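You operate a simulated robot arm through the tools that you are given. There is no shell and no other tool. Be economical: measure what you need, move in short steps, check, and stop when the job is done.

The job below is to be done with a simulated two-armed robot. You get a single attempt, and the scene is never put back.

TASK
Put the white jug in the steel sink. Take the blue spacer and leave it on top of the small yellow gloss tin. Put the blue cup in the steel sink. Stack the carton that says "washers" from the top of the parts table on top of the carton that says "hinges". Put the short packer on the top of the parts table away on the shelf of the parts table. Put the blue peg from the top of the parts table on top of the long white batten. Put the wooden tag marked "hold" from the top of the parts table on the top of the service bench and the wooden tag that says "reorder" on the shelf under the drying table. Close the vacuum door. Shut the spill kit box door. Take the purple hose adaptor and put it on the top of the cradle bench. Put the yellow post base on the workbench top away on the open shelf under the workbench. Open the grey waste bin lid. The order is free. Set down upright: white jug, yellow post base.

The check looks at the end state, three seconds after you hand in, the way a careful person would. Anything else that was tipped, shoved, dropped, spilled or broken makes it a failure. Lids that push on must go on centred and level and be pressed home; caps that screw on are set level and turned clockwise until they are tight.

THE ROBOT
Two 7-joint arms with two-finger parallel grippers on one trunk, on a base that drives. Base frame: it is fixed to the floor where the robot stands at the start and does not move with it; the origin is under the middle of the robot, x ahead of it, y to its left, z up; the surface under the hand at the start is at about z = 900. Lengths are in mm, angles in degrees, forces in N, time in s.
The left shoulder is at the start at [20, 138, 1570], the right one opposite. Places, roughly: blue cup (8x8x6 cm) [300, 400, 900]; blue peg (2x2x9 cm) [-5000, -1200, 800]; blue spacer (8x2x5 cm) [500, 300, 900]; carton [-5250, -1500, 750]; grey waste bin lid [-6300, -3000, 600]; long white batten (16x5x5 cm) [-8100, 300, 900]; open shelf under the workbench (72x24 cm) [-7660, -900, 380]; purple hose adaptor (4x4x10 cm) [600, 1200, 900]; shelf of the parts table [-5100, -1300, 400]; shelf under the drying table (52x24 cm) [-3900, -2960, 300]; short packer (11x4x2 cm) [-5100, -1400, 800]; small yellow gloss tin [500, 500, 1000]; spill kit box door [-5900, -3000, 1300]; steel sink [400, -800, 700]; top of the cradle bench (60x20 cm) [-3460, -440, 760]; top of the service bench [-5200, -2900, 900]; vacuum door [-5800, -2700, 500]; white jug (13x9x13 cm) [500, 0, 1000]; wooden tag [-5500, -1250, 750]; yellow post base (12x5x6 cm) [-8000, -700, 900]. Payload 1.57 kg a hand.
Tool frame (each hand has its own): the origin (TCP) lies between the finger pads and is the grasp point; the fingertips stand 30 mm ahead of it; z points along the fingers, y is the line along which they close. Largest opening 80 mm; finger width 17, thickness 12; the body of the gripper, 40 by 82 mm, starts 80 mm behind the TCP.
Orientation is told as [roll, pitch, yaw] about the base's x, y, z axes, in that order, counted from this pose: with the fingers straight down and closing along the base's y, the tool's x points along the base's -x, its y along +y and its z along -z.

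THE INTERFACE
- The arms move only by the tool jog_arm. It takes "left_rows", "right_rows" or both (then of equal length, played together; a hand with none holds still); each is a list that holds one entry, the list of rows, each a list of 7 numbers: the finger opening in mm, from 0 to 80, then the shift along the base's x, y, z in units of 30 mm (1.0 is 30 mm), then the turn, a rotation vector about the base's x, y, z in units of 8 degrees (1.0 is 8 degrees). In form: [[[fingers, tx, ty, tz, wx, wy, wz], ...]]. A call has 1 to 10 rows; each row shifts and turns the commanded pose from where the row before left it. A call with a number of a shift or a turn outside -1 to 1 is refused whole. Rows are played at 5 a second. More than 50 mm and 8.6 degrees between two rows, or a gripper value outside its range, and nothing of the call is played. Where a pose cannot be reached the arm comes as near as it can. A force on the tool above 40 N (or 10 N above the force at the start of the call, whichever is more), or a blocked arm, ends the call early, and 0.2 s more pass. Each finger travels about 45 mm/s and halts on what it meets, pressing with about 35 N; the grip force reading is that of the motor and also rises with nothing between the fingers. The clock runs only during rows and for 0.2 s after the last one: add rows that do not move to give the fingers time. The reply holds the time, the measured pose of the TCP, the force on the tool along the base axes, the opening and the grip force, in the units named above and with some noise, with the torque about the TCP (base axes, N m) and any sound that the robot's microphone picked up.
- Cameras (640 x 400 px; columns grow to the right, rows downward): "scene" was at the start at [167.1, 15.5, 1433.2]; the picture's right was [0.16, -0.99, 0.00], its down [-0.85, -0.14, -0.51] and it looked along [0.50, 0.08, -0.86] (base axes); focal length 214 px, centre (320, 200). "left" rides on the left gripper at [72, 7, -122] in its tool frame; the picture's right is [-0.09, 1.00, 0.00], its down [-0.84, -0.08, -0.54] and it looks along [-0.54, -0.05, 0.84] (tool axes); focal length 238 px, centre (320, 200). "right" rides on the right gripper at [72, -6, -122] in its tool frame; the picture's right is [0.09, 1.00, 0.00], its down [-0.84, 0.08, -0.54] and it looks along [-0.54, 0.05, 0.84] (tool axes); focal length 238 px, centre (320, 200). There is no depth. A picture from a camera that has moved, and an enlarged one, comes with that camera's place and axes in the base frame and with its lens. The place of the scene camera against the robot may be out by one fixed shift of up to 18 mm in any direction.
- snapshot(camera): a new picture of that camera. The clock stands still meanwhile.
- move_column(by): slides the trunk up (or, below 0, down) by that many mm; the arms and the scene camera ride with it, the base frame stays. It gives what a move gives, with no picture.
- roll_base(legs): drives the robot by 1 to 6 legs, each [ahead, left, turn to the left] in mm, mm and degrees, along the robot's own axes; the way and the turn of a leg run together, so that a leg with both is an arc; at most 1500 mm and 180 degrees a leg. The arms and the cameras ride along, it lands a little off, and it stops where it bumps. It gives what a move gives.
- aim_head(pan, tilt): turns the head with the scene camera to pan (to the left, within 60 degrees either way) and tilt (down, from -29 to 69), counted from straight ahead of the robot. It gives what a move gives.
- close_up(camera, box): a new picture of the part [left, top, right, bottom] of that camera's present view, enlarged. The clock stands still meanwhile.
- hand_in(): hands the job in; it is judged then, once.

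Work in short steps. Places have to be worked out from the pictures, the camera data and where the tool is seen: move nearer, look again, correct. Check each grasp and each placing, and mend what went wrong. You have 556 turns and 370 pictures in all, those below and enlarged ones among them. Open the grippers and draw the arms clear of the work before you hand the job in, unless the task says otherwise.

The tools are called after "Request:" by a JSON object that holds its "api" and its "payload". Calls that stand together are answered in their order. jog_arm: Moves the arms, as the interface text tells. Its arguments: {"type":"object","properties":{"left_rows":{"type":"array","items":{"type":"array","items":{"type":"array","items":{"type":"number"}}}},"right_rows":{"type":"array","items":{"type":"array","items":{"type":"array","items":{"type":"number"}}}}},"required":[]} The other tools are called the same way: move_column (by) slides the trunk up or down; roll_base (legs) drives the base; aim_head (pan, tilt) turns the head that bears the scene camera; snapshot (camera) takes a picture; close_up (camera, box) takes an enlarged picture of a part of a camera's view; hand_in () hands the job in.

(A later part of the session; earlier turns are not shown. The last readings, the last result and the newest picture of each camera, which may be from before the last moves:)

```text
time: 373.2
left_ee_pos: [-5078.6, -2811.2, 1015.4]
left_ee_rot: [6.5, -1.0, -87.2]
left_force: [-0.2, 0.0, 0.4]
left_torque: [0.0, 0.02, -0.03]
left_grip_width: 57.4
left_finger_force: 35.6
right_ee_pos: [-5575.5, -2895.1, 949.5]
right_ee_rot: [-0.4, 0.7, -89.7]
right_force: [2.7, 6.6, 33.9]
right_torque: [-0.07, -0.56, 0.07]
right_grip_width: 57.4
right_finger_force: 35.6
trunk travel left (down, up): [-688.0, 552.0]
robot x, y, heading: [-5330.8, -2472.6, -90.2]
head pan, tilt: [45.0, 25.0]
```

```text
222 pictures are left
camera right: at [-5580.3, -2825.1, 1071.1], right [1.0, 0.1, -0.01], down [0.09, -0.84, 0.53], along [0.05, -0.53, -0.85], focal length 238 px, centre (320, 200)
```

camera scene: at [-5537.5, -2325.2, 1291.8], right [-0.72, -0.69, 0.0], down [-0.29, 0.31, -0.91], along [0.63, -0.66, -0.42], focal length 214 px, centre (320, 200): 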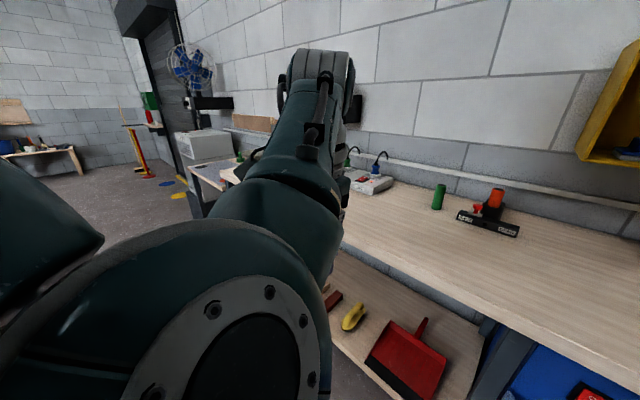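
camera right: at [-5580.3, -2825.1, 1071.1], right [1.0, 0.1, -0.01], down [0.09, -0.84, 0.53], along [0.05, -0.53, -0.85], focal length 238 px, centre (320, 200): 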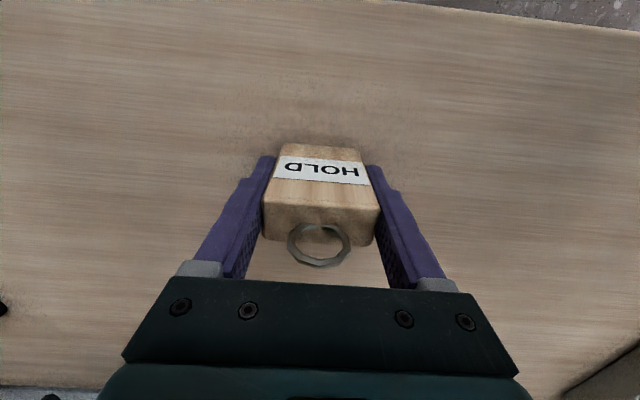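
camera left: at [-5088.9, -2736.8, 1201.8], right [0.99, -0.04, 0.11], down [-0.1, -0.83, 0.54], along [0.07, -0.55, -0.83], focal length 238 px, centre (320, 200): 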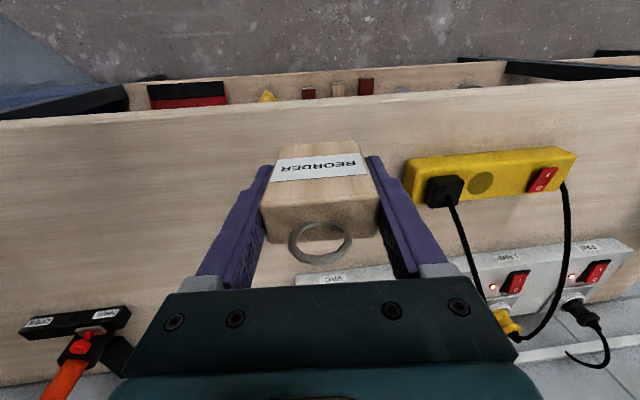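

Contact. Ease up 3 mm, open, raise trunk.

Request:
{"api": "move_column", "payload": {"by": 4}}

Request:
{"api": "jog_arm", "payload": {"right_rows": [[[70, 0, 0, 0, 0, 0, 0], [76, 0, 0, 0, 0, 0, 0], [76, 0, 0, 0, 0, 0, 0]]]}}

Request:
{"api": "move_column", "payload": {"by": 130}}

Request:
{"api": "snapshot", "payload": {"camera": "right"}}

```text
time: 373.8
left_ee_pos: [-5079.4, -2809.3, 1019.4]
left_ee_rot: [6.5, -1.0, -87.3]
left_force: [0.4, -0.4, -0.8]
left_torque: [0.02, 0.01, 0.0]
left_grip_width: 57.3
left_finger_force: 34.7
right_ee_pos: [-5575.2, -2892.7, 949.9]
right_ee_rot: [-0.6, 1.1, -89.9]
right_force: [0.1, -1.5, 3.8]
right_torque: [-0.16, -0.09, -0.03]
right_grip_width: 57.4
right_finger_force: 34.8
trunk travel left (down, up): [-692.0, 548.0]
robot x, y, heading: [-5337.1, -2470.3, -90.1]
head pan, tilt: [45.0, 25.0]
```

```text
time: 374.6
left_ee_pos: [-5078.8, -2809.8, 1018.6]
left_ee_rot: [6.5, -0.9, -87.4]
left_force: [-0.3, 0.8, -1.1]
left_torque: [0.04, 0.01, -0.02]
left_grip_width: 57.0
left_finger_force: 35.3
right_ee_pos: [-5573.7, -2892.5, 952.1]
right_ee_rot: [-0.4, 1.1, -89.8]
right_force: [-0.1, 0.7, -0.5]
right_torque: [-0.01, 0.02, 0.01]
right_grip_width: 75.7
right_finger_force: 0.1
trunk travel left (down, up): [-692.0, 548.0]
robot x, y, heading: [-5338.2, -2470.9, -90.0]
head pan, tilt: [45.0, 25.0]
```

```text
time: 376.2
left_ee_pos: [-5079.3, -2809.5, 1149.1]
left_ee_rot: [6.5, -0.8, -87.2]
left_force: [0.8, -0.8, -0.4]
left_torque: [-0.01, 0.02, -0.03]
left_grip_width: 57.4
left_finger_force: 35.0
right_ee_pos: [-5573.7, -2893.4, 1081.7]
right_ee_rot: [-0.4, 1.0, -89.8]
right_force: [0.0, 0.9, 0.0]
right_torque: [0.0, 0.03, 0.01]
right_grip_width: 76.2
right_finger_force: 0.0
trunk travel left (down, up): [-822.0, 418.0]
robot x, y, heading: [-5335.9, -2469.2, -90.4]
head pan, tilt: [45.0, 25.0]
```

```text
221 pictures are left
camera right: at [-5579.8, -2822.9, 1203.3], right [1.0, 0.1, -0.01], down [0.08, -0.85, 0.53], along [0.05, -0.52, -0.85], focal length 238 px, centre (320, 200)
```

right: 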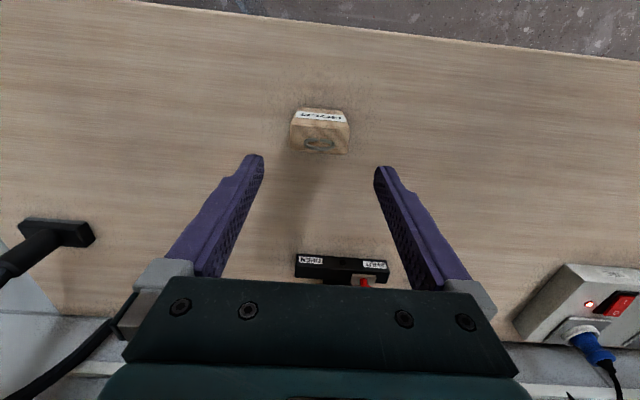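

HOLD stands on the service bench. Back off and drive +x to the drying table to see its shelf.

Request:
{"api": "roll_base", "payload": {"legs": [[-350, 0, 0], [0, 1450, 0]]}}

Request:
{"api": "aim_head", "payload": {"pan": 0, "tilt": 40}}

Request:
{"api": "snapshot", "payload": {"camera": "scene"}}

```text
time: 385.2
left_ee_pos: [-3633.9, -2457.6, 1148.3]
left_ee_rot: [6.5, -0.9, -87.4]
left_force: [-0.4, -0.1, -1.2]
left_torque: [-0.04, -0.01, 0.01]
left_grip_width: 57.3
left_finger_force: 34.7
right_ee_pos: [-4128.4, -2538.8, 1080.3]
right_ee_rot: [-0.4, 1.0, -89.9]
right_force: [0.3, 0.1, -0.7]
right_torque: [-0.05, 0.04, 0.02]
right_grip_width: 75.9
right_finger_force: 0.0
trunk travel left (down, up): [-822.0, 418.0]
robot x, y, heading: [-3888.7, -2118.2, -90.3]
head pan, tilt: [45.0, 25.0]
```

```text
time: 386.4
left_ee_pos: [-3633.3, -2457.2, 1149.1]
left_ee_rot: [6.5, -0.9, -87.4]
left_force: [-0.4, 1.0, -0.7]
left_torque: [0.0, 0.0, 0.0]
left_grip_width: 57.3
left_finger_force: 34.7
right_ee_pos: [-4129.3, -2539.5, 1082.0]
right_ee_rot: [-0.4, 0.9, -89.8]
right_force: [-0.4, 0.5, 0.0]
right_torque: [0.03, -0.03, 0.02]
right_grip_width: 76.0
right_finger_force: 0.1
trunk travel left (down, up): [-822.0, 418.0]
robot x, y, heading: [-3891.8, -2117.3, -90.1]
head pan, tilt: [0.0, 40.0]
```

```text
220 pictures are left
camera scene: at [-3889.9, -2297.7, 1336.5], right [-1.0, 0.0, 0.0], down [0.0, 0.64, -0.77], along [0.0, -0.77, -0.64], focal length 214 px, centre (320, 200)
```

scene: 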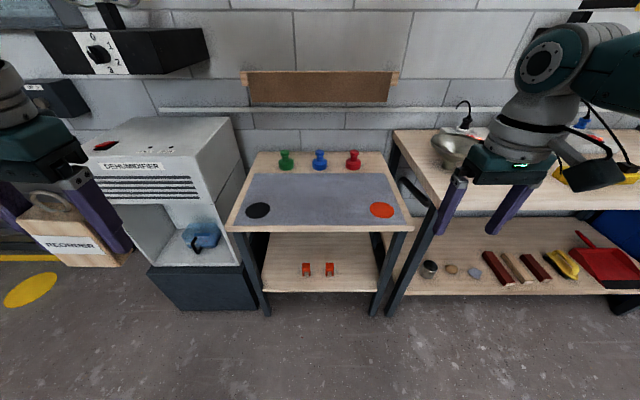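

Shelf under the drying table (z≈300, x −4180…−3600, front y≈−2830) has two clips near its middle. I'll lay the tag flat: tilt the left tool to point forward horizontally.

Request:
{"api": "jog_arm", "payload": {"left_rows": [[[40, 0, -0.3, 0, -1, 0, 0], [40, 0, -0.3, 0, -1, 0, 0], [40, 0, -0.3, 0, -1, 0, 0], [40, 0, -0.3, 0, -1, 0, 0], [40, 0, -0.3, 0, -1, 0, 0], [40, 0, 0, 0, -1, 0, 0], [40, 0, 0, 0, -1, 0, 0], [40, 0, 0, 0, -1, 0, 0], [40, 0, 0, 0, -1, 0, 0]]]}}

Request:
{"api": "snapshot", "payload": {"camera": "scene"}}

```text
time: 388.4
left_ee_pos: [-3636.5, -2501.3, 1148.5]
left_ee_rot: [-3.0, -72.7, -80.2]
left_force: [0.3, -0.5, -1.4]
left_torque: [0.01, 0.01, -0.02]
left_grip_width: 57.2
left_finger_force: 34.6
right_ee_pos: [-4128.8, -2539.7, 1082.0]
right_ee_rot: [-0.4, 1.0, -90.0]
right_force: [-0.2, 0.0, 0.3]
right_torque: [0.0, 0.01, 0.0]
right_grip_width: 76.1
right_finger_force: 0.2
trunk travel left (down, up): [-822.0, 418.0]
robot x, y, heading: [-3888.4, -2118.9, -90.1]
head pan, tilt: [0.0, 40.0]
```

```text
219 pictures are left
camera scene: at [-3889.8, -2297.8, 1336.5], right [-1.0, 0.01, 0.0], down [0.0, 0.64, -0.77], along [0.0, -0.77, -0.64], focal length 214 px, centre (320, 200)
```

scene: 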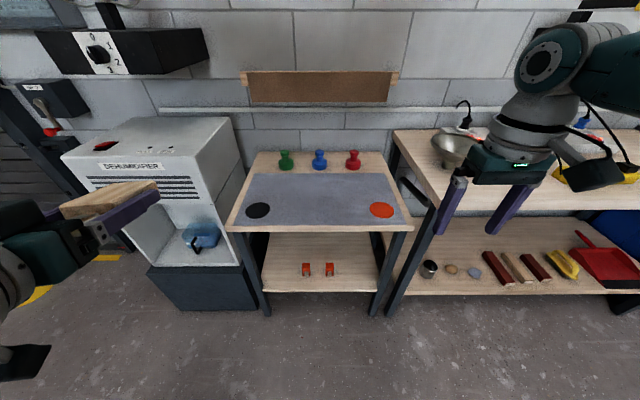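

Pitch −73° so far; finish to ≈ −87° and correct a 7° yaw.

Request:
{"api": "jog_arm", "payload": {"left_rows": [[[40, 0, 0, 0, 0, 0, -0.83], [40, 0, 0, 0, -0.9, 0, 0], [40, 0, 0, 0, -0.9, 0, 0], [40, 0, 0, 0, 0, 0, 0]]]}}

Request:
{"api": "snapshot", "payload": {"camera": "left"}}

```text
time: 389.4
left_ee_pos: [-3634.6, -2501.4, 1148.3]
left_ee_rot: [-12.9, -87.2, -76.9]
left_force: [-0.4, -0.7, -1.0]
left_torque: [0.02, 0.02, 0.01]
left_grip_width: 57.3
left_finger_force: 35.2
right_ee_pos: [-4128.5, -2539.1, 1081.8]
right_ee_rot: [-0.4, 0.9, -89.9]
right_force: [-0.8, 0.7, -0.7]
right_torque: [0.0, -0.02, 0.01]
right_grip_width: 76.1
right_finger_force: 0.1
trunk travel left (down, up): [-822.0, 418.0]
robot x, y, heading: [-3890.9, -2122.0, -90.1]
head pan, tilt: [0.0, 40.0]
```

```text
218 pictures are left
camera left: at [-3628.1, -2377.6, 1082.7], right [1.0, 0.0, 0.08], down [-0.07, 0.5, 0.86], along [-0.04, -0.87, 0.5], focal length 238 px, centre (320, 200)
```

left: 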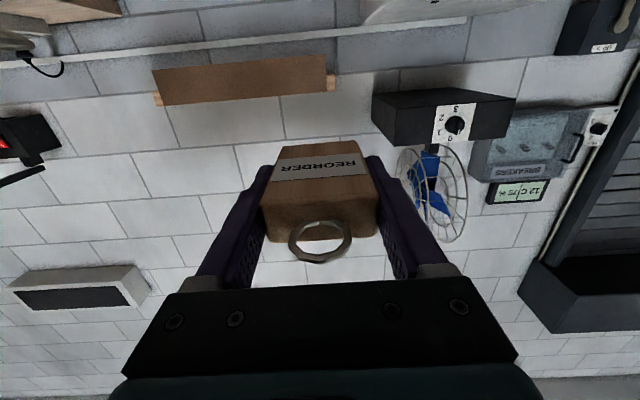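

Level the tag's roll and tuck the right arm back toward the body.

Request:
{"api": "jog_arm", "payload": {"left_rows": [[[40, 0, 0, 0, 0, 0.57, 0], [40, 0, 0, 0, 0, 0, 0], [40, 0, 0, 0, 0, 0, 0], [40, 0, 0, 0, 0, 0, 0], [40, 0, 0, 0, 0, 0, 0], [40, 0, 0, 0, 0, 0, 0], [40, 0, 0, 0, 0, 0, 0]]], "right_rows": [[[40, 0.2, 0.9, -0.7, 0, 0, 0], [40, 0.2, 0.9, -0.7, 0, 0, 0], [40, 0.2, 0.9, -0.7, 0, 0, 0], [40, 0.2, 0.9, -0.5, 0, 0, 0], [40, 0.2, 0.9, -0.4, 0, 0, 0], [40, 0.2, 0.9, 0, 0, 0, 0], [40, 0, 0.9, 0, 0, 0, 0]]]}}

Request:
{"api": "roll_base", "payload": {"legs": [[0, -75, 0], [200, 0, 0]]}}

Request:
{"api": "snapshot", "payload": {"camera": "left"}}

```text
time: 391.0
left_ee_pos: [-3632.8, -2501.0, 1147.9]
left_ee_rot: [-61.1, -84.0, -28.8]
left_force: [-0.4, 0.1, -0.2]
left_torque: [0.01, 0.0, 0.02]
left_grip_width: 57.5
left_finger_force: 35.3
right_ee_pos: [-4093.0, -2351.2, 990.5]
right_ee_rot: [-0.4, 1.0, -90.0]
right_force: [0.2, -0.1, -0.1]
right_torque: [0.03, 0.01, -0.01]
right_grip_width: 40.0
right_finger_force: 0.1
trunk travel left (down, up): [-822.0, 418.0]
robot x, y, heading: [-3890.9, -2117.1, -90.4]
head pan, tilt: [0.0, 40.0]
```

```text
time: 393.2
left_ee_pos: [-3708.3, -2702.6, 1149.6]
left_ee_rot: [-60.8, -84.1, -28.9]
left_force: [-0.2, 0.4, -0.2]
left_torque: [0.0, -0.02, -0.02]
left_grip_width: 57.2
left_finger_force: 34.8
right_ee_pos: [-4167.9, -2552.7, 990.7]
right_ee_rot: [-0.3, 1.1, -89.7]
right_force: [1.3, 0.4, 0.2]
right_torque: [0.01, 0.01, 0.0]
right_grip_width: 40.2
right_finger_force: 0.1
trunk travel left (down, up): [-822.0, 418.0]
robot x, y, heading: [-3965.0, -2319.4, -90.2]
head pan, tilt: [0.0, 40.0]
```

```text
217 pictures are left
camera left: at [-3708.1, -2577.5, 1082.8], right [1.0, 0.0, 0.0], down [0.0, 0.5, 0.87], along [0.0, -0.87, 0.5], focal length 238 px, centre (320, 200)
```

left: 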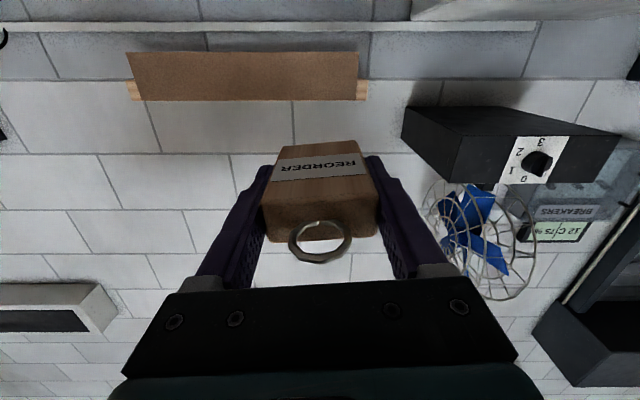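

Level. Lower the trunk 400, look, then more.

Request:
{"api": "move_column", "payload": {"by": -400}}

Request:
{"api": "move_column", "payload": {"by": -330}}

Request:
{"api": "snapshot", "payload": {"camera": "scene"}}

Request:
{"api": "snapshot", "payload": {"camera": "left"}}

```text
time: 397.0
left_ee_pos: [-3707.7, -2702.3, 748.6]
left_ee_rot: [-60.8, -84.1, -28.9]
left_force: [0.7, 0.4, -0.3]
left_torque: [0.0, -0.02, 0.02]
left_grip_width: 57.4
left_finger_force: 34.6
right_ee_pos: [-4168.8, -2551.5, 590.3]
right_ee_rot: [-0.5, 1.1, -89.7]
right_force: [0.4, 0.3, -0.2]
right_torque: [0.03, -0.01, 0.0]
right_grip_width: 40.3
right_finger_force: 0.0
trunk travel left (down, up): [-422.0, 818.0]
robot x, y, heading: [-3966.1, -2318.9, -90.1]
head pan, tilt: [0.0, 40.0]
```

```text
time: 400.3
left_ee_pos: [-3708.3, -2702.1, 418.3]
left_ee_rot: [-61.0, -84.1, -28.9]
left_force: [-0.3, 0.8, -0.7]
left_torque: [0.03, 0.0, 0.01]
left_grip_width: 57.4
left_finger_force: 34.9
right_ee_pos: [-4168.3, -2552.2, 260.9]
right_ee_rot: [-0.4, 1.2, -89.6]
right_force: [-0.3, 0.7, 0.4]
right_torque: [-0.01, -0.03, -0.01]
right_grip_width: 39.9
right_finger_force: 0.2
trunk travel left (down, up): [-92.0, 1148.0]
robot x, y, heading: [-3964.8, -2320.4, -90.3]
head pan, tilt: [0.0, 40.0]
```

```text
216 pictures are left
camera scene: at [-3965.2, -2498.1, 606.5], right [-1.0, 0.0, 0.0], down [0.0, 0.64, -0.77], along [0.0, -0.77, -0.64], focal length 214 px, centre (320, 200)
```

scene: 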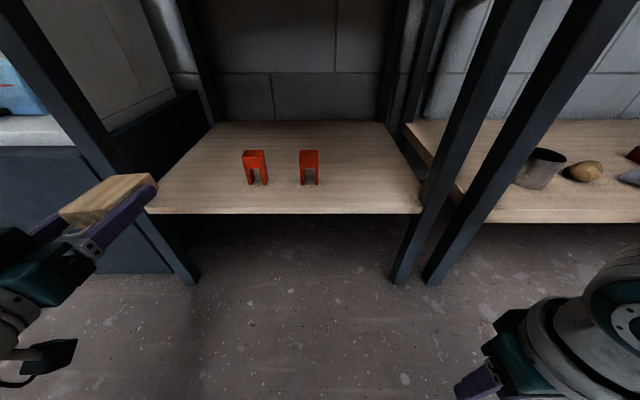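

```text
215 pictures are left
camera left: at [-3708.1, -2577.5, 352.9], right [1.0, 0.0, 0.0], down [0.0, 0.5, 0.87], along [0.0, -0.87, 0.5], focal length 238 px, centre (320, 200)
```

left: 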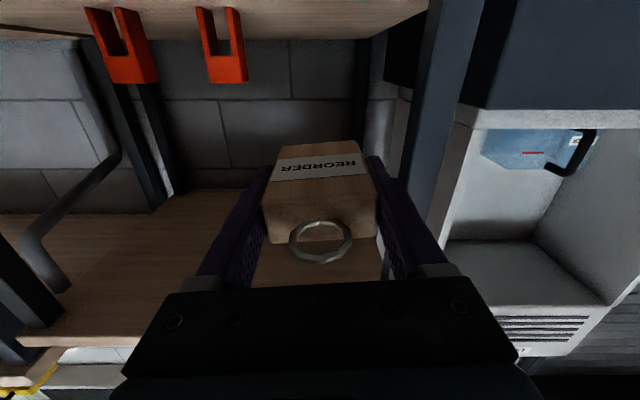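

Lower 78 more and drive forward 185, shifting 10 left, to slide the tag over the shelf between the clip and the leg.

Request:
{"api": "move_column", "payload": {"by": -78}}

Request:
{"api": "roll_base", "payload": {"legs": [[100, 12, 0]]}}

Request:
{"api": "snapshot", "payload": {"camera": "scene"}}

Request:
{"api": "snapshot", "payload": {"camera": "left"}}

```text
time: 401.4
left_ee_pos: [-3708.0, -2702.0, 339.3]
left_ee_rot: [-61.0, -84.0, -28.9]
left_force: [0.0, 0.5, -0.9]
left_torque: [0.03, 0.01, 0.01]
left_grip_width: 57.4
left_finger_force: 35.2
right_ee_pos: [-4167.0, -2552.0, 182.5]
right_ee_rot: [-0.3, 1.1, -89.8]
right_force: [0.9, 0.2, -0.9]
right_torque: [-0.03, 0.0, 0.01]
right_grip_width: 39.7
right_finger_force: 0.1
trunk travel left (down, up): [-14.0, 1226.0]
robot x, y, heading: [-3962.9, -2317.0, -90.2]
head pan, tilt: [0.0, 40.0]
```

```text
time: 402.6
left_ee_pos: [-3697.0, -2797.4, 339.0]
left_ee_rot: [-59.3, -83.9, -30.4]
left_force: [0.3, 0.0, -1.2]
left_torque: [0.03, -0.01, -0.04]
left_grip_width: 57.3
left_finger_force: 35.3
right_ee_pos: [-4156.4, -2646.9, 180.5]
right_ee_rot: [-0.4, 1.3, -89.8]
right_force: [-0.9, -0.5, -0.7]
right_torque: [-0.01, 0.0, 0.0]
right_grip_width: 40.0
right_finger_force: 0.1
trunk travel left (down, up): [-14.0, 1226.0]
robot x, y, heading: [-3951.4, -2416.8, -90.3]
head pan, tilt: [0.0, 40.0]
```

```text
214 pictures are left
camera scene: at [-3954.1, -2594.2, 528.0], right [-1.0, 0.0, 0.0], down [0.0, 0.64, -0.76], along [0.0, -0.76, -0.64], focal length 214 px, centre (320, 200)
```

scene: 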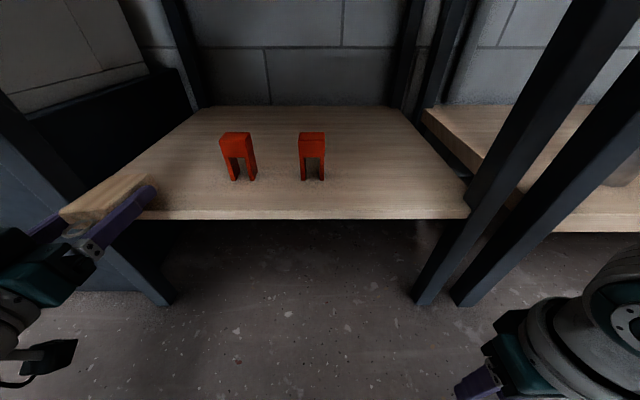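

```text
213 pictures are left
camera left: at [-3697.1, -2672.9, 273.9], right [1.0, 0.0, 0.0], down [0.0, 0.5, 0.87], along [0.0, -0.87, 0.5], focal length 238 px, centre (320, 200)
```

left: 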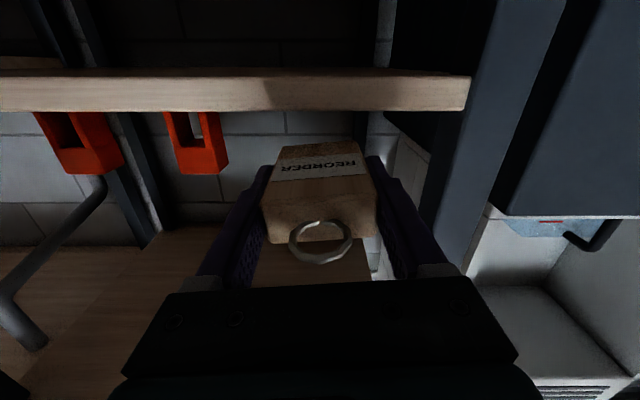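

Shelf top is ≈298. Drive ahead 88 mm more and check.

Request:
{"api": "roll_base", "payload": {"legs": [[88, 0, 0]]}}

Request:
{"api": "snapshot", "payload": {"camera": "left"}}

Request:
{"api": "snapshot", "payload": {"camera": "scene"}}

```text
time: 403.7
left_ee_pos: [-3697.4, -2883.7, 338.4]
left_ee_rot: [-58.4, -83.8, -31.5]
left_force: [-0.1, 1.1, -0.6]
left_torque: [-0.02, -0.02, 0.0]
left_grip_width: 57.3
left_finger_force: 35.1
right_ee_pos: [-4157.1, -2732.9, 181.9]
right_ee_rot: [-0.4, 1.4, -89.8]
right_force: [0.4, 0.3, 0.1]
right_torque: [-0.04, -0.03, -0.02]
right_grip_width: 40.3
right_finger_force: 0.1
trunk travel left (down, up): [-14.0, 1226.0]
robot x, y, heading: [-3952.6, -2506.4, -90.3]
head pan, tilt: [0.0, 40.0]
```

```text
212 pictures are left
camera left: at [-3697.3, -2759.0, 273.5], right [1.0, 0.0, 0.0], down [0.0, 0.49, 0.87], along [0.0, -0.87, 0.49], focal length 238 px, centre (320, 200)
```

left: 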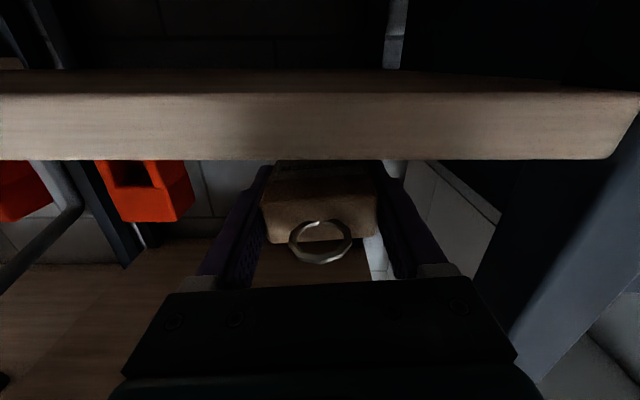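

```text
211 pictures are left
camera scene: at [-3954.2, -2680.6, 527.8], right [-1.0, 0.0, 0.0], down [0.0, 0.65, -0.76], along [0.0, -0.76, -0.65], focal length 214 px, centre (320, 200)
```

scene: 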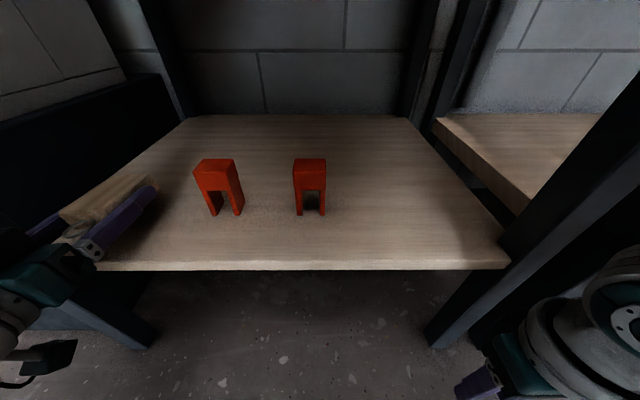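

Go 8 mm deeper and lower onto the shelf with the arm.

Request:
{"api": "jog_arm", "payload": {"left_rows": [[[40, 0, -0.25, -0.3, 0, 0, 0], [40, 0, 0, -0.3, 0, 0, 0], [40, 0, 0, -0.1, 0, 0, 0], [40, 0, 0, 0, 0, 0, 0]]]}}

```text
time: 404.7
left_ee_pos: [-3699.1, -2897.2, 317.7]
left_ee_rot: [-60.0, -83.9, -29.9]
left_force: [0.9, 0.5, -1.0]
left_torque: [0.01, -0.02, 0.01]
left_grip_width: 57.3
left_finger_force: 34.8
right_ee_pos: [-4156.8, -2738.0, 180.2]
right_ee_rot: [-0.4, 1.1, -89.7]
right_force: [0.4, 0.3, 0.7]
right_torque: [0.01, -0.01, 0.0]
right_grip_width: 40.0
right_finger_force: 0.0
trunk travel left (down, up): [-14.0, 1226.0]
robot x, y, heading: [-3951.9, -2505.8, -90.2]
head pan, tilt: [0.0, 40.0]
```

Request:
{"api": "jog_arm", "payload": {"left_rows": [[[40, 0, 0, -0.12, 0, 0, 0], [40, 0, 0, -0.1, 0, 0, 0], [40, 0, 0, 0, 0, 0, 0]]]}}

```text
time: 405.5
left_ee_pos: [-3698.2, -2898.2, 316.1]
left_ee_rot: [-64.4, -84.3, -25.5]
left_force: [-4.2, 5.8, 20.2]
left_torque: [-0.95, -0.56, 0.0]
left_grip_width: 57.5
left_finger_force: 35.2
right_ee_pos: [-4156.9, -2738.4, 181.8]
right_ee_rot: [-0.4, 1.2, -89.8]
right_force: [-0.3, -0.4, 0.2]
right_torque: [0.0, -0.04, 0.01]
right_grip_width: 40.1
right_finger_force: 0.1
trunk travel left (down, up): [-14.0, 1226.0]
robot x, y, heading: [-3952.0, -2504.4, -90.4]
head pan, tilt: [0.0, 40.0]
```

Contact. Ease, open, then back straight out.

Request:
{"api": "jog_arm", "payload": {"left_rows": [[[40, 0, 0, 0.1, 0, 0, 0], [65, 0, 0, 0, 0, 0, 0], [76, 0, 0, 0, 0, 0, 0], [76, 0, 0, 0, 0, 0, 0], [76, 0, 0, 0, 0, 0, 0]]]}}

Request:
{"api": "roll_base", "payload": {"legs": [[-120, 0, 0]]}}

Request:
{"api": "snapshot", "payload": {"camera": "scene"}}

```text
time: 406.7
left_ee_pos: [-3696.8, -2895.8, 314.6]
left_ee_rot: [-58.4, -83.9, -31.3]
left_force: [-0.7, 0.5, 0.7]
left_torque: [0.03, 0.01, 0.03]
left_grip_width: 75.7
left_finger_force: 0.1
right_ee_pos: [-4155.4, -2738.2, 182.5]
right_ee_rot: [-0.4, 1.2, -89.7]
right_force: [-0.6, -0.2, -0.2]
right_torque: [0.01, 0.02, 0.04]
right_grip_width: 40.2
right_finger_force: 0.0
trunk travel left (down, up): [-14.0, 1226.0]
robot x, y, heading: [-3953.8, -2505.2, -90.1]
head pan, tilt: [0.0, 40.0]
```

```text
time: 407.9
left_ee_pos: [-3697.6, -2780.0, 316.1]
left_ee_rot: [-61.3, -84.2, -28.5]
left_force: [0.5, -0.2, -0.1]
left_torque: [-0.01, -0.03, 0.0]
left_grip_width: 76.0
left_finger_force: 0.1
right_ee_pos: [-4156.2, -2622.6, 184.4]
right_ee_rot: [-0.4, 1.1, -89.8]
right_force: [-0.2, 0.0, -0.2]
right_torque: [0.02, 0.0, -0.02]
right_grip_width: 40.1
right_finger_force: 0.0
trunk travel left (down, up): [-14.0, 1226.0]
robot x, y, heading: [-3954.4, -2384.7, -90.2]
head pan, tilt: [0.0, 40.0]
```

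```text
210 pictures are left
camera scene: at [-3953.4, -2568.9, 528.9], right [-1.0, 0.0, 0.0], down [0.0, 0.64, -0.77], along [0.0, -0.77, -0.64], focal length 214 px, centre (320, 200)
```

scene: 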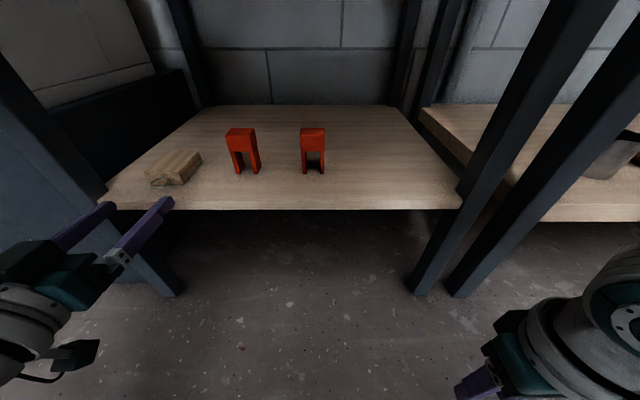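

Tag lies flat on the shelf. Back off, raise the trunk, and drive along to the vacuum / spill kit.

Request:
{"api": "roll_base", "payload": {"legs": [[-280, 0, 0]]}}

Request:
{"api": "move_column", "payload": {"by": 400}}

Request:
{"api": "move_column", "payload": {"by": 380}}

Request:
{"api": "roll_base", "payload": {"legs": [[0, -1000, 0], [0, -850, 0]]}}

Request:
{"api": "aim_head", "payload": {"pan": 0, "tilt": 30}}

Request:
{"api": "snapshot", "payload": {"camera": "scene"}}

```text
time: 409.9
left_ee_pos: [-3697.0, -2498.9, 316.1]
left_ee_rot: [-61.3, -84.1, -28.8]
left_force: [-0.4, -0.1, 0.5]
left_torque: [-0.01, 0.01, 0.0]
left_grip_width: 76.1
left_finger_force: 0.1
right_ee_pos: [-4155.4, -2339.2, 183.1]
right_ee_rot: [-0.3, 0.9, -90.1]
right_force: [-0.3, -0.7, -0.2]
right_torque: [0.05, -0.01, 0.0]
right_grip_width: 40.0
right_finger_force: 0.0
trunk travel left (down, up): [-14.0, 1226.0]
robot x, y, heading: [-3952.5, -2105.7, -90.5]
head pan, tilt: [0.0, 40.0]
```

```text
time: 413.7
left_ee_pos: [-3697.6, -2495.4, 715.2]
left_ee_rot: [-60.6, -84.0, -29.5]
left_force: [-0.7, 0.0, 0.6]
left_torque: [0.01, -0.01, -0.01]
left_grip_width: 76.1
left_finger_force: 0.0
right_ee_pos: [-4155.7, -2335.3, 582.6]
right_ee_rot: [-0.3, 1.1, -90.1]
right_force: [0.5, -0.3, -0.4]
right_torque: [0.0, -0.01, -0.02]
right_grip_width: 40.1
right_finger_force: 0.1
trunk travel left (down, up): [-414.0, 826.0]
robot x, y, heading: [-3954.7, -2103.3, -90.5]
head pan, tilt: [0.0, 40.0]
```

```text
time: 417.4
left_ee_pos: [-3698.1, -2496.0, 1095.0]
left_ee_rot: [-60.6, -84.0, -29.6]
left_force: [1.0, -0.1, -0.8]
left_torque: [0.0, 0.01, 0.0]
left_grip_width: 76.1
left_finger_force: 0.0
right_ee_pos: [-4154.8, -2336.2, 961.7]
right_ee_rot: [-0.4, 1.0, -90.1]
right_force: [1.3, 0.0, -0.1]
right_torque: [0.0, -0.03, 0.0]
right_grip_width: 39.8
right_finger_force: 0.0
trunk travel left (down, up): [-794.0, 446.0]
robot x, y, heading: [-3954.2, -2101.6, -90.8]
head pan, tilt: [0.0, 40.0]
```

```text
time: 426.7
left_ee_pos: [-5541.2, -2487.6, 1094.4]
left_ee_rot: [-60.6, -84.0, -28.9]
left_force: [0.9, 0.5, 1.0]
left_torque: [0.0, 0.03, 0.0]
left_grip_width: 76.0
left_finger_force: 0.1
right_ee_pos: [-6000.6, -2332.7, 961.8]
right_ee_rot: [-0.3, 1.1, -89.3]
right_force: [-0.2, -0.3, 0.5]
right_torque: [-0.03, 0.0, 0.0]
right_grip_width: 40.2
right_finger_force: 0.0
trunk travel left (down, up): [-794.0, 446.0]
robot x, y, heading: [-5800.0, -2097.7, -89.8]
head pan, tilt: [0.0, 40.0]
```

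```text
time: 427.4
left_ee_pos: [-5543.1, -2487.0, 1095.5]
left_ee_rot: [-60.5, -84.0, -28.8]
left_force: [0.4, 0.1, 0.4]
left_torque: [-0.03, -0.01, 0.0]
left_grip_width: 76.1
left_finger_force: 0.2
right_ee_pos: [-6001.8, -2332.2, 962.8]
right_ee_rot: [-0.4, 1.1, -89.5]
right_force: [0.1, 0.8, 0.3]
right_torque: [0.0, 0.0, 0.0]
right_grip_width: 39.8
right_finger_force: 0.1
trunk travel left (down, up): [-794.0, 446.0]
robot x, y, heading: [-5799.3, -2093.0, -89.9]
head pan, tilt: [0.0, 30.0]
```

```text
209 pictures are left
camera scene: at [-5799.5, -2283.1, 1323.8], right [-1.0, 0.0, 0.0], down [0.0, 0.5, -0.87], along [0.0, -0.87, -0.5], focal length 214 px, centre (320, 200)
```

scene: 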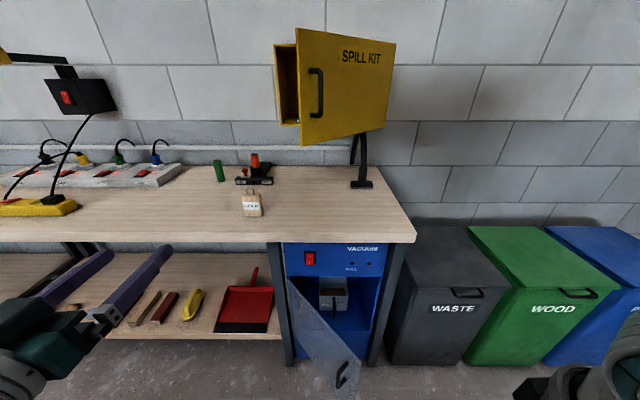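

Both doors understood: vacuum door is hinged at its left (+x) side and swings out to y≈−2560; I'll push it shut with the closed left fist at x≈−5864, z≈550. Position first.

Request:
{"api": "jog_arm", "payload": {"left_rows": [[[0, 0, 0, 0, 0, 0, 0], [0, 0, 0, 0, 0, 0, 0], [0, 0, 0, 0, 0, 0, 0], [0, 0, 0, 0, 0, 0, 0]]]}}

Request:
{"api": "roll_base", "payload": {"legs": [[0, -320, 0]]}}

Request:
{"api": "move_column", "payload": {"by": -400}}

Request:
{"api": "move_column", "payload": {"by": -145}}

Request:
{"api": "aim_head", "payload": {"pan": 25, "tilt": 20}}

Request:
{"api": "snapshot", "payload": {"camera": "scene"}}

Request:
{"api": "snapshot", "payload": {"camera": "left"}}

```text
time: 428.4
left_ee_pos: [-5540.6, -2486.7, 1094.8]
left_ee_rot: [-60.6, -84.0, -28.8]
left_force: [-0.4, 0.5, 0.2]
left_torque: [0.0, 0.02, 0.0]
left_grip_width: 0.0
left_finger_force: 6.5
right_ee_pos: [-6002.3, -2332.1, 962.1]
right_ee_rot: [-0.4, 1.1, -89.4]
right_force: [0.0, 0.0, 0.2]
right_torque: [0.04, 0.0, 0.01]
right_grip_width: 40.1
right_finger_force: 0.0
trunk travel left (down, up): [-794.0, 446.0]
robot x, y, heading: [-5804.4, -2098.1, -89.8]
head pan, tilt: [0.0, 30.0]
```

```text
time: 430.6
left_ee_pos: [-5861.6, -2488.0, 1095.2]
left_ee_rot: [-60.5, -84.0, -28.9]
left_force: [0.1, 0.0, -0.4]
left_torque: [-0.04, 0.0, 0.0]
left_grip_width: 0.0
left_finger_force: 20.9
right_ee_pos: [-6320.9, -2332.9, 962.2]
right_ee_rot: [-0.3, 1.0, -89.5]
right_force: [0.3, -0.5, 0.0]
right_torque: [0.0, -0.02, -0.01]
right_grip_width: 40.0
right_finger_force: 0.0
trunk travel left (down, up): [-794.0, 446.0]
robot x, y, heading: [-6120.1, -2096.8, -90.0]
head pan, tilt: [0.0, 30.0]
```

```text
time: 434.4
left_ee_pos: [-5861.6, -2488.4, 695.2]
left_ee_rot: [-60.6, -84.0, -28.8]
left_force: [-0.2, 0.3, 0.7]
left_torque: [0.0, 0.02, -0.01]
left_grip_width: 0.0
left_finger_force: 21.6
right_ee_pos: [-6322.1, -2332.5, 561.7]
right_ee_rot: [-0.4, 1.1, -89.6]
right_force: [0.3, 0.4, 0.5]
right_torque: [0.01, 0.0, 0.0]
right_grip_width: 40.3
right_finger_force: 0.1
trunk travel left (down, up): [-394.0, 846.0]
robot x, y, heading: [-6120.3, -2101.1, -89.9]
head pan, tilt: [0.0, 30.0]
```

```text
time: 436.1
left_ee_pos: [-5862.5, -2488.7, 550.9]
left_ee_rot: [-60.6, -84.0, -28.9]
left_force: [-0.7, -0.5, -0.1]
left_torque: [0.0, -0.01, 0.0]
left_grip_width: 0.0
left_finger_force: 21.4
right_ee_pos: [-6321.7, -2334.3, 417.6]
right_ee_rot: [-0.5, 1.1, -89.5]
right_force: [0.4, 1.0, 0.3]
right_torque: [0.04, 0.02, 0.01]
right_grip_width: 39.9
right_finger_force: 0.1
trunk travel left (down, up): [-249.0, 991.0]
robot x, y, heading: [-6118.6, -2097.1, -89.9]
head pan, tilt: [0.0, 30.0]
```

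```text
time: 437.0
left_ee_pos: [-5861.7, -2489.0, 550.0]
left_ee_rot: [-60.6, -84.1, -28.9]
left_force: [-0.5, 0.1, -0.3]
left_torque: [-0.05, 0.01, -0.01]
left_grip_width: 0.0
left_finger_force: 21.1
right_ee_pos: [-6321.3, -2333.8, 417.2]
right_ee_rot: [-0.4, 1.0, -89.4]
right_force: [0.1, -0.1, -0.1]
right_torque: [0.02, 0.03, -0.01]
right_grip_width: 40.1
right_finger_force: 0.0
trunk travel left (down, up): [-249.0, 991.0]
robot x, y, heading: [-6121.5, -2096.4, -90.4]
head pan, tilt: [25.0, 20.0]
```

```text
208 pictures are left
camera scene: at [-6080.0, -2277.9, 794.9], right [-0.91, -0.42, 0.0], down [-0.14, 0.31, -0.94], along [0.4, -0.85, -0.34], focal length 214 px, centre (320, 200)
```

scene: 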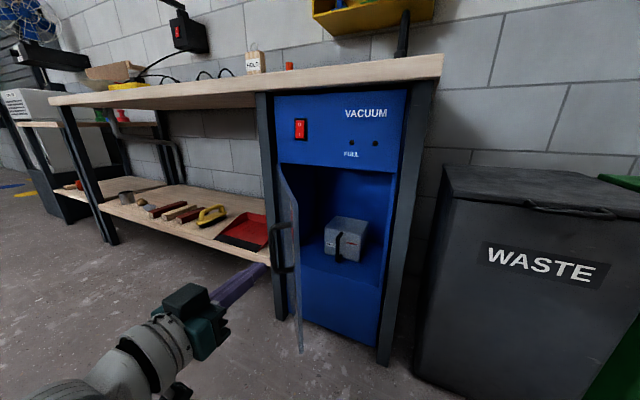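

```text
207 pictures are left
camera left: at [-5861.9, -2364.3, 484.9], right [1.0, 0.01, 0.0], down [0.0, 0.5, 0.87], along [0.0, -0.87, 0.5], focal length 238 px, centre (320, 200)
```

left: 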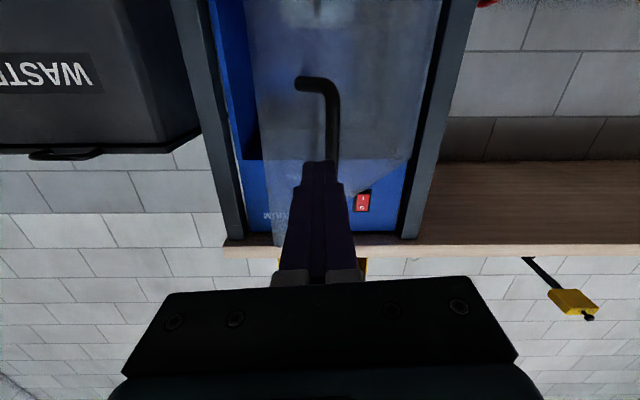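

The handle sits at z≈490–570; raise to z≈622 to push above it. Drive ahead 180 mm in two steps.

Request:
{"api": "move_column", "payload": {"by": 72}}

Request:
{"api": "roll_base", "payload": {"legs": [[90, 0, 0], [90, 0, 0]]}}

Request:
{"api": "snapshot", "payload": {"camera": "scene"}}

```text
time: 438.1
left_ee_pos: [-5862.1, -2487.0, 620.7]
left_ee_rot: [-60.6, -84.0, -28.8]
left_force: [-0.6, 0.2, -0.3]
left_torque: [0.0, 0.03, -0.02]
left_grip_width: 0.3
left_finger_force: 21.5
right_ee_pos: [-6321.6, -2332.0, 489.2]
right_ee_rot: [-0.4, 1.1, -89.5]
right_force: [0.1, -0.6, 0.7]
right_torque: [0.0, -0.02, -0.03]
right_grip_width: 40.0
right_finger_force: 0.1
trunk travel left (down, up): [-321.0, 919.0]
robot x, y, heading: [-6122.1, -2095.9, -90.0]
head pan, tilt: [25.0, 20.0]
```

```text
time: 439.9
left_ee_pos: [-5861.9, -2666.8, 622.4]
left_ee_rot: [-60.3, -83.9, -29.1]
left_force: [0.8, -0.1, 0.5]
left_torque: [0.0, 0.0, -0.04]
left_grip_width: 0.0
left_finger_force: 21.9
right_ee_pos: [-6321.5, -2511.2, 489.5]
right_ee_rot: [-0.3, 1.1, -89.5]
right_force: [-0.7, -0.5, 0.6]
right_torque: [0.01, -0.01, 0.02]
right_grip_width: 39.8
right_finger_force: 0.0
trunk travel left (down, up): [-321.0, 919.0]
robot x, y, heading: [-6123.8, -2276.9, -90.0]
head pan, tilt: [25.0, 20.0]
```

```text
206 pictures are left
camera scene: at [-6079.5, -2456.0, 866.9], right [-0.91, -0.42, 0.0], down [-0.15, 0.31, -0.94], along [0.4, -0.85, -0.34], focal length 214 px, centre (320, 200)
```

scene: 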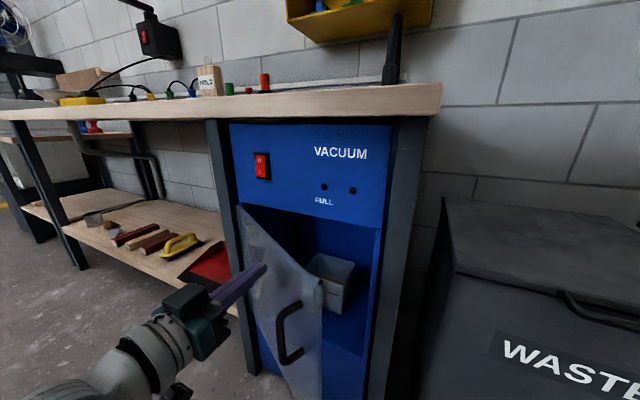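

The door is closing. Continue 60 mm, then look.

Request:
{"api": "roll_base", "payload": {"legs": [[70, 0, 0]]}}

Request:
{"api": "snapshot", "payload": {"camera": "scene"}}

```text
time: 440.9
left_ee_pos: [-5861.7, -2735.4, 622.5]
left_ee_rot: [-60.2, -83.9, -29.2]
left_force: [0.2, -0.6, 0.1]
left_torque: [-0.01, -0.03, -0.03]
left_grip_width: 0.3
left_finger_force: 21.0
right_ee_pos: [-6321.5, -2578.1, 488.9]
right_ee_rot: [-0.5, 1.2, -89.5]
right_force: [-0.2, 0.1, -0.1]
right_torque: [0.03, -0.01, 0.01]
right_grip_width: 40.0
right_finger_force: 0.0
trunk travel left (down, up): [-321.0, 919.0]
robot x, y, heading: [-6125.8, -2343.5, -90.1]
head pan, tilt: [25.0, 20.0]
```

```text
205 pictures are left
camera scene: at [-6079.5, -2524.0, 866.9], right [-0.91, -0.42, 0.0], down [-0.14, 0.31, -0.94], along [0.4, -0.85, -0.34], focal length 214 px, centre (320, 200)
```

scene: 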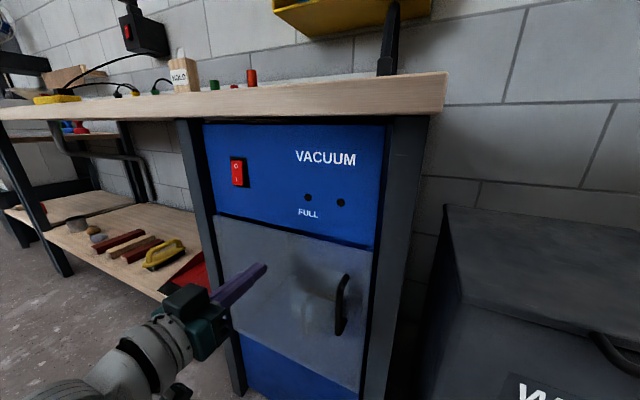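

It looks flush. Press a bit further with the arm to be sure it is fully shut.

Request:
{"api": "jog_arm", "payload": {"left_rows": [[[0, 0, -0.4, 0, 0, 0, 0], [0, 0, -0.4, 0, 0, 0, 0], [0, 0, -0.4, 0, 0, 0, 0], [0, 0, -0.4, 0, 0, 0, 0], [0, 0, 0, 0, 0, 0, 0]]]}}

Request:
{"api": "snapshot", "payload": {"camera": "scene"}}

```text
time: 442.1
left_ee_pos: [-5861.0, -2781.4, 621.8]
left_ee_rot: [-59.9, -84.0, -29.5]
left_force: [0.1, 0.0, -0.1]
left_torque: [-0.02, 0.02, 0.01]
left_grip_width: 0.2
left_finger_force: 21.1
right_ee_pos: [-6321.0, -2577.8, 488.0]
right_ee_rot: [-0.3, 1.2, -89.4]
right_force: [-0.2, 0.7, -0.1]
right_torque: [0.01, -0.01, 0.03]
right_grip_width: 39.9
right_finger_force: 0.0
trunk travel left (down, up): [-321.0, 919.0]
robot x, y, heading: [-6118.4, -2347.4, -90.0]
head pan, tilt: [25.0, 20.0]
```

```text
204 pictures are left
camera scene: at [-6079.5, -2523.6, 866.9], right [-0.91, -0.42, 0.0], down [-0.14, 0.31, -0.94], along [0.4, -0.85, -0.34], focal length 214 px, centre (320, 200)
```

scene: 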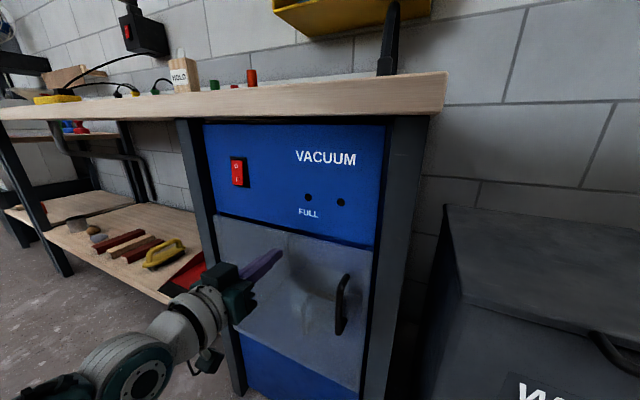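

Request:
{"api": "jog_arm", "payload": {"left_rows": [[[0, 0, -0.3, 0, 0, 0, 0], [0, 0, -0.3, 0, 0, 0, 0], [0, 0, -0.3, 0, 0, 0, 0], [0, 0, -0.3, 0, 0, 0, 0], [0, 0, -0.3, 0, 0, 0, 0], [0, 0, 0, 0, 0, 0, 0]]]}}

Request:
{"api": "close_up", "payload": {"camera": "scene", "box": [180, 190, 420, 400]}}

```text
time: 442.9
left_ee_pos: [-5860.5, -2793.5, 621.2]
left_ee_rot: [-62.7, -84.3, -26.9]
left_force: [-2.7, 30.7, 8.6]
left_torque: [-0.48, 0.0, -0.11]
left_grip_width: 0.0
left_finger_force: 21.0
right_ee_pos: [-6321.1, -2567.9, 487.9]
right_ee_rot: [-0.3, 1.6, -89.4]
right_force: [-0.4, -0.2, 0.5]
right_torque: [0.01, 0.0, 0.01]
right_grip_width: 39.9
right_finger_force: 0.1
trunk travel left (down, up): [-321.0, 919.0]
robot x, y, heading: [-6120.4, -2342.2, -89.9]
head pan, tilt: [25.0, 20.0]
stopped in row 3 (left hand): the force on the tool passed its limit at 48 N (the readings are from after the stop); the commanded pose is now the measured one
```

```text
1.90 times, centred on (300, 295) of scene
camera zoom: at [-6079.4, -2515.2, 865.7], right [-0.9, -0.43, 0.0], down [-0.15, 0.32, -0.94], along [0.4, -0.85, -0.35], focal length 408 px, centre (358, 19)
```

zoom: 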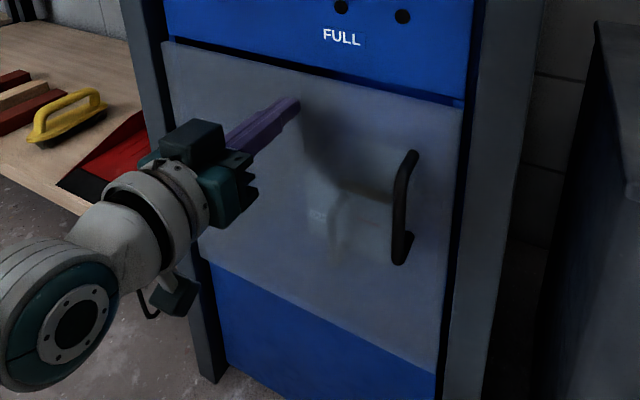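

Vacuum door is shut (48 N against it). Back off, raise to z≈1290 and approach the spill kit door at x≈−5860.

Request:
{"api": "roll_base", "payload": {"legs": [[-250, 0, 0]]}}

Request:
{"api": "move_column", "payload": {"by": 400}}

Request:
{"api": "move_column", "payload": {"by": 265}}

Request:
{"api": "aim_head", "payload": {"pan": 20, "tilt": 15}}

Request:
{"api": "snapshot", "payload": {"camera": "scene"}}

Request:
{"api": "snapshot", "payload": {"camera": "left"}}

```text
time: 444.7
left_ee_pos: [-5861.3, -2556.4, 625.6]
left_ee_rot: [-66.2, -84.3, -23.4]
left_force: [-0.3, 0.3, 0.1]
left_torque: [0.03, 0.0, -0.02]
left_grip_width: 0.0
left_finger_force: 22.0
right_ee_pos: [-6321.8, -2329.3, 488.2]
right_ee_rot: [-0.4, 1.2, -89.6]
right_force: [0.7, -0.2, -0.3]
right_torque: [-0.05, 0.0, 0.02]
right_grip_width: 40.0
right_finger_force: 0.1
trunk travel left (down, up): [-321.0, 919.0]
robot x, y, heading: [-6122.5, -2096.1, -89.7]
head pan, tilt: [25.0, 20.0]
```

```text
time: 448.5
left_ee_pos: [-5861.1, -2555.5, 1025.8]
left_ee_rot: [-65.9, -84.2, -23.4]
left_force: [-0.1, 0.9, 0.3]
left_torque: [0.0, 0.0, 0.02]
left_grip_width: 0.0
left_finger_force: 21.6
right_ee_pos: [-6321.3, -2330.7, 890.0]
right_ee_rot: [-0.4, 1.2, -89.5]
right_force: [0.5, 0.4, -0.2]
right_torque: [-0.02, 0.01, -0.02]
right_grip_width: 40.3
right_finger_force: 0.1
trunk travel left (down, up): [-721.0, 519.0]
robot x, y, heading: [-6121.2, -2095.7, -89.9]
head pan, tilt: [25.0, 20.0]
```

```text
time: 451.2
left_ee_pos: [-5861.6, -2556.0, 1291.3]
left_ee_rot: [-65.9, -84.3, -23.4]
left_force: [-0.1, 0.6, -0.6]
left_torque: [0.02, 0.01, -0.01]
left_grip_width: 0.2
left_finger_force: 21.3
right_ee_pos: [-6322.1, -2330.5, 1152.9]
right_ee_rot: [-0.3, 1.2, -89.5]
right_force: [-0.6, -0.2, -0.2]
right_torque: [0.04, 0.02, -0.01]
right_grip_width: 39.8
right_finger_force: 0.1
trunk travel left (down, up): [-986.0, 254.0]
robot x, y, heading: [-6122.0, -2094.7, -90.1]
head pan, tilt: [25.0, 20.0]
```

```text
time: 451.9
left_ee_pos: [-5860.7, -2556.0, 1291.1]
left_ee_rot: [-66.0, -84.3, -23.4]
left_force: [0.0, -0.3, -0.7]
left_torque: [0.0, 0.0, -0.02]
left_grip_width: 0.1
left_finger_force: 21.1
right_ee_pos: [-6321.9, -2329.5, 1154.6]
right_ee_rot: [-0.4, 1.2, -89.5]
right_force: [0.0, 0.0, 1.1]
right_torque: [-0.01, 0.02, 0.03]
right_grip_width: 39.8
right_finger_force: 0.1
trunk travel left (down, up): [-986.0, 254.0]
robot x, y, heading: [-6118.2, -2095.6, -89.9]
head pan, tilt: [20.0, 15.0]
```

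```text
202 pictures are left
camera scene: at [-6087.3, -2277.8, 1540.0], right [-0.94, -0.34, 0.0], down [-0.09, 0.24, -0.97], along [0.33, -0.91, -0.26], focal length 214 px, centre (320, 200)
```

scene: 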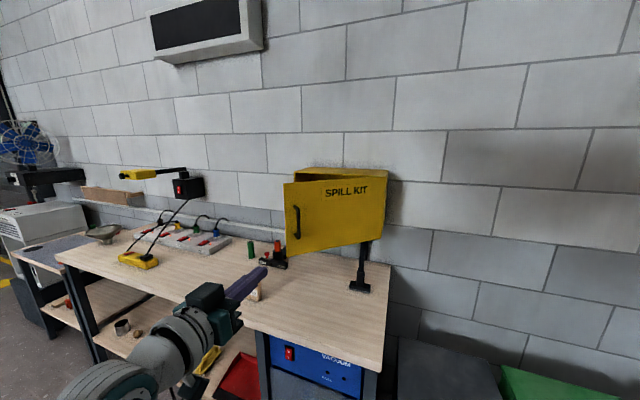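

```text
201 pictures are left
camera left: at [-5861.6, -2432.9, 1223.7], right [1.0, 0.01, 0.0], down [-0.01, 0.51, 0.86], along [0.01, -0.86, 0.51], focal length 238 px, centre (320, 200)
```

left: 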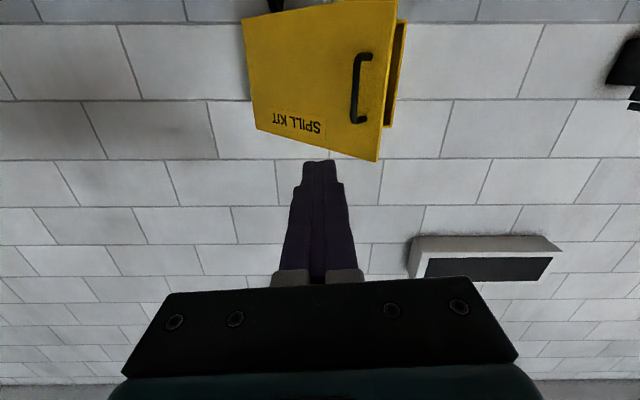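

The fist will meet the door between label and handle. Drive ahead 250 then push.

Request:
{"api": "roll_base", "payload": {"legs": [[250, 0, 0]]}}

Request:
{"api": "roll_base", "payload": {"legs": [[100, 0, 0]]}}

Request:
{"api": "snapshot", "payload": {"camera": "scene"}}

```text
time: 453.7
left_ee_pos: [-5858.8, -2807.4, 1291.5]
left_ee_rot: [-65.8, -84.1, -23.4]
left_force: [0.8, 0.6, 0.9]
left_torque: [0.0, 0.0, 0.02]
left_grip_width: 0.0
left_finger_force: 21.7
right_ee_pos: [-6319.8, -2582.5, 1155.5]
right_ee_rot: [-0.5, 1.2, -89.3]
right_force: [0.8, 0.5, -0.4]
right_torque: [-0.01, 0.0, -0.01]
right_grip_width: 39.9
right_finger_force: 0.0
trunk travel left (down, up): [-986.0, 254.0]
robot x, y, heading: [-6122.0, -2348.6, -89.8]
head pan, tilt: [20.0, 15.0]
```

```text
time: 454.9
left_ee_pos: [-5857.2, -2905.8, 1290.2]
left_ee_rot: [-65.5, -84.4, -23.7]
left_force: [-0.5, 0.9, 0.7]
left_torque: [0.04, 0.01, -0.03]
left_grip_width: 0.0
left_finger_force: 21.4
right_ee_pos: [-6319.0, -2681.0, 1153.6]
right_ee_rot: [-0.3, 1.3, -89.3]
right_force: [0.4, -0.3, 0.1]
right_torque: [0.02, -0.02, 0.04]
right_grip_width: 39.9
right_finger_force: 0.0
trunk travel left (down, up): [-986.0, 254.0]
robot x, y, heading: [-6120.4, -2445.8, -89.7]
head pan, tilt: [20.0, 15.0]
```

```text
200 pictures are left
camera scene: at [-6085.2, -2628.6, 1540.0], right [-0.94, -0.35, 0.0], down [-0.09, 0.24, -0.97], along [0.34, -0.91, -0.26], focal length 214 px, centre (320, 200)
```

scene: 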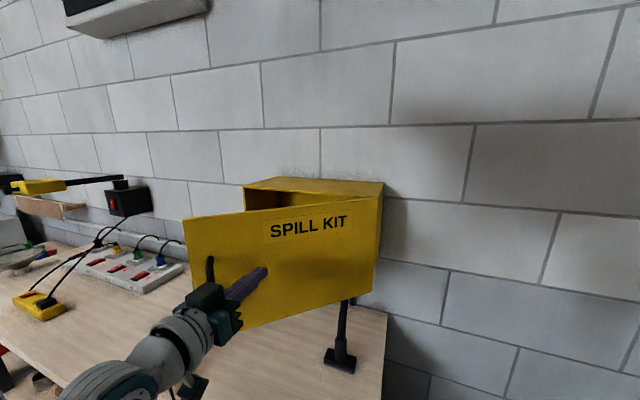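

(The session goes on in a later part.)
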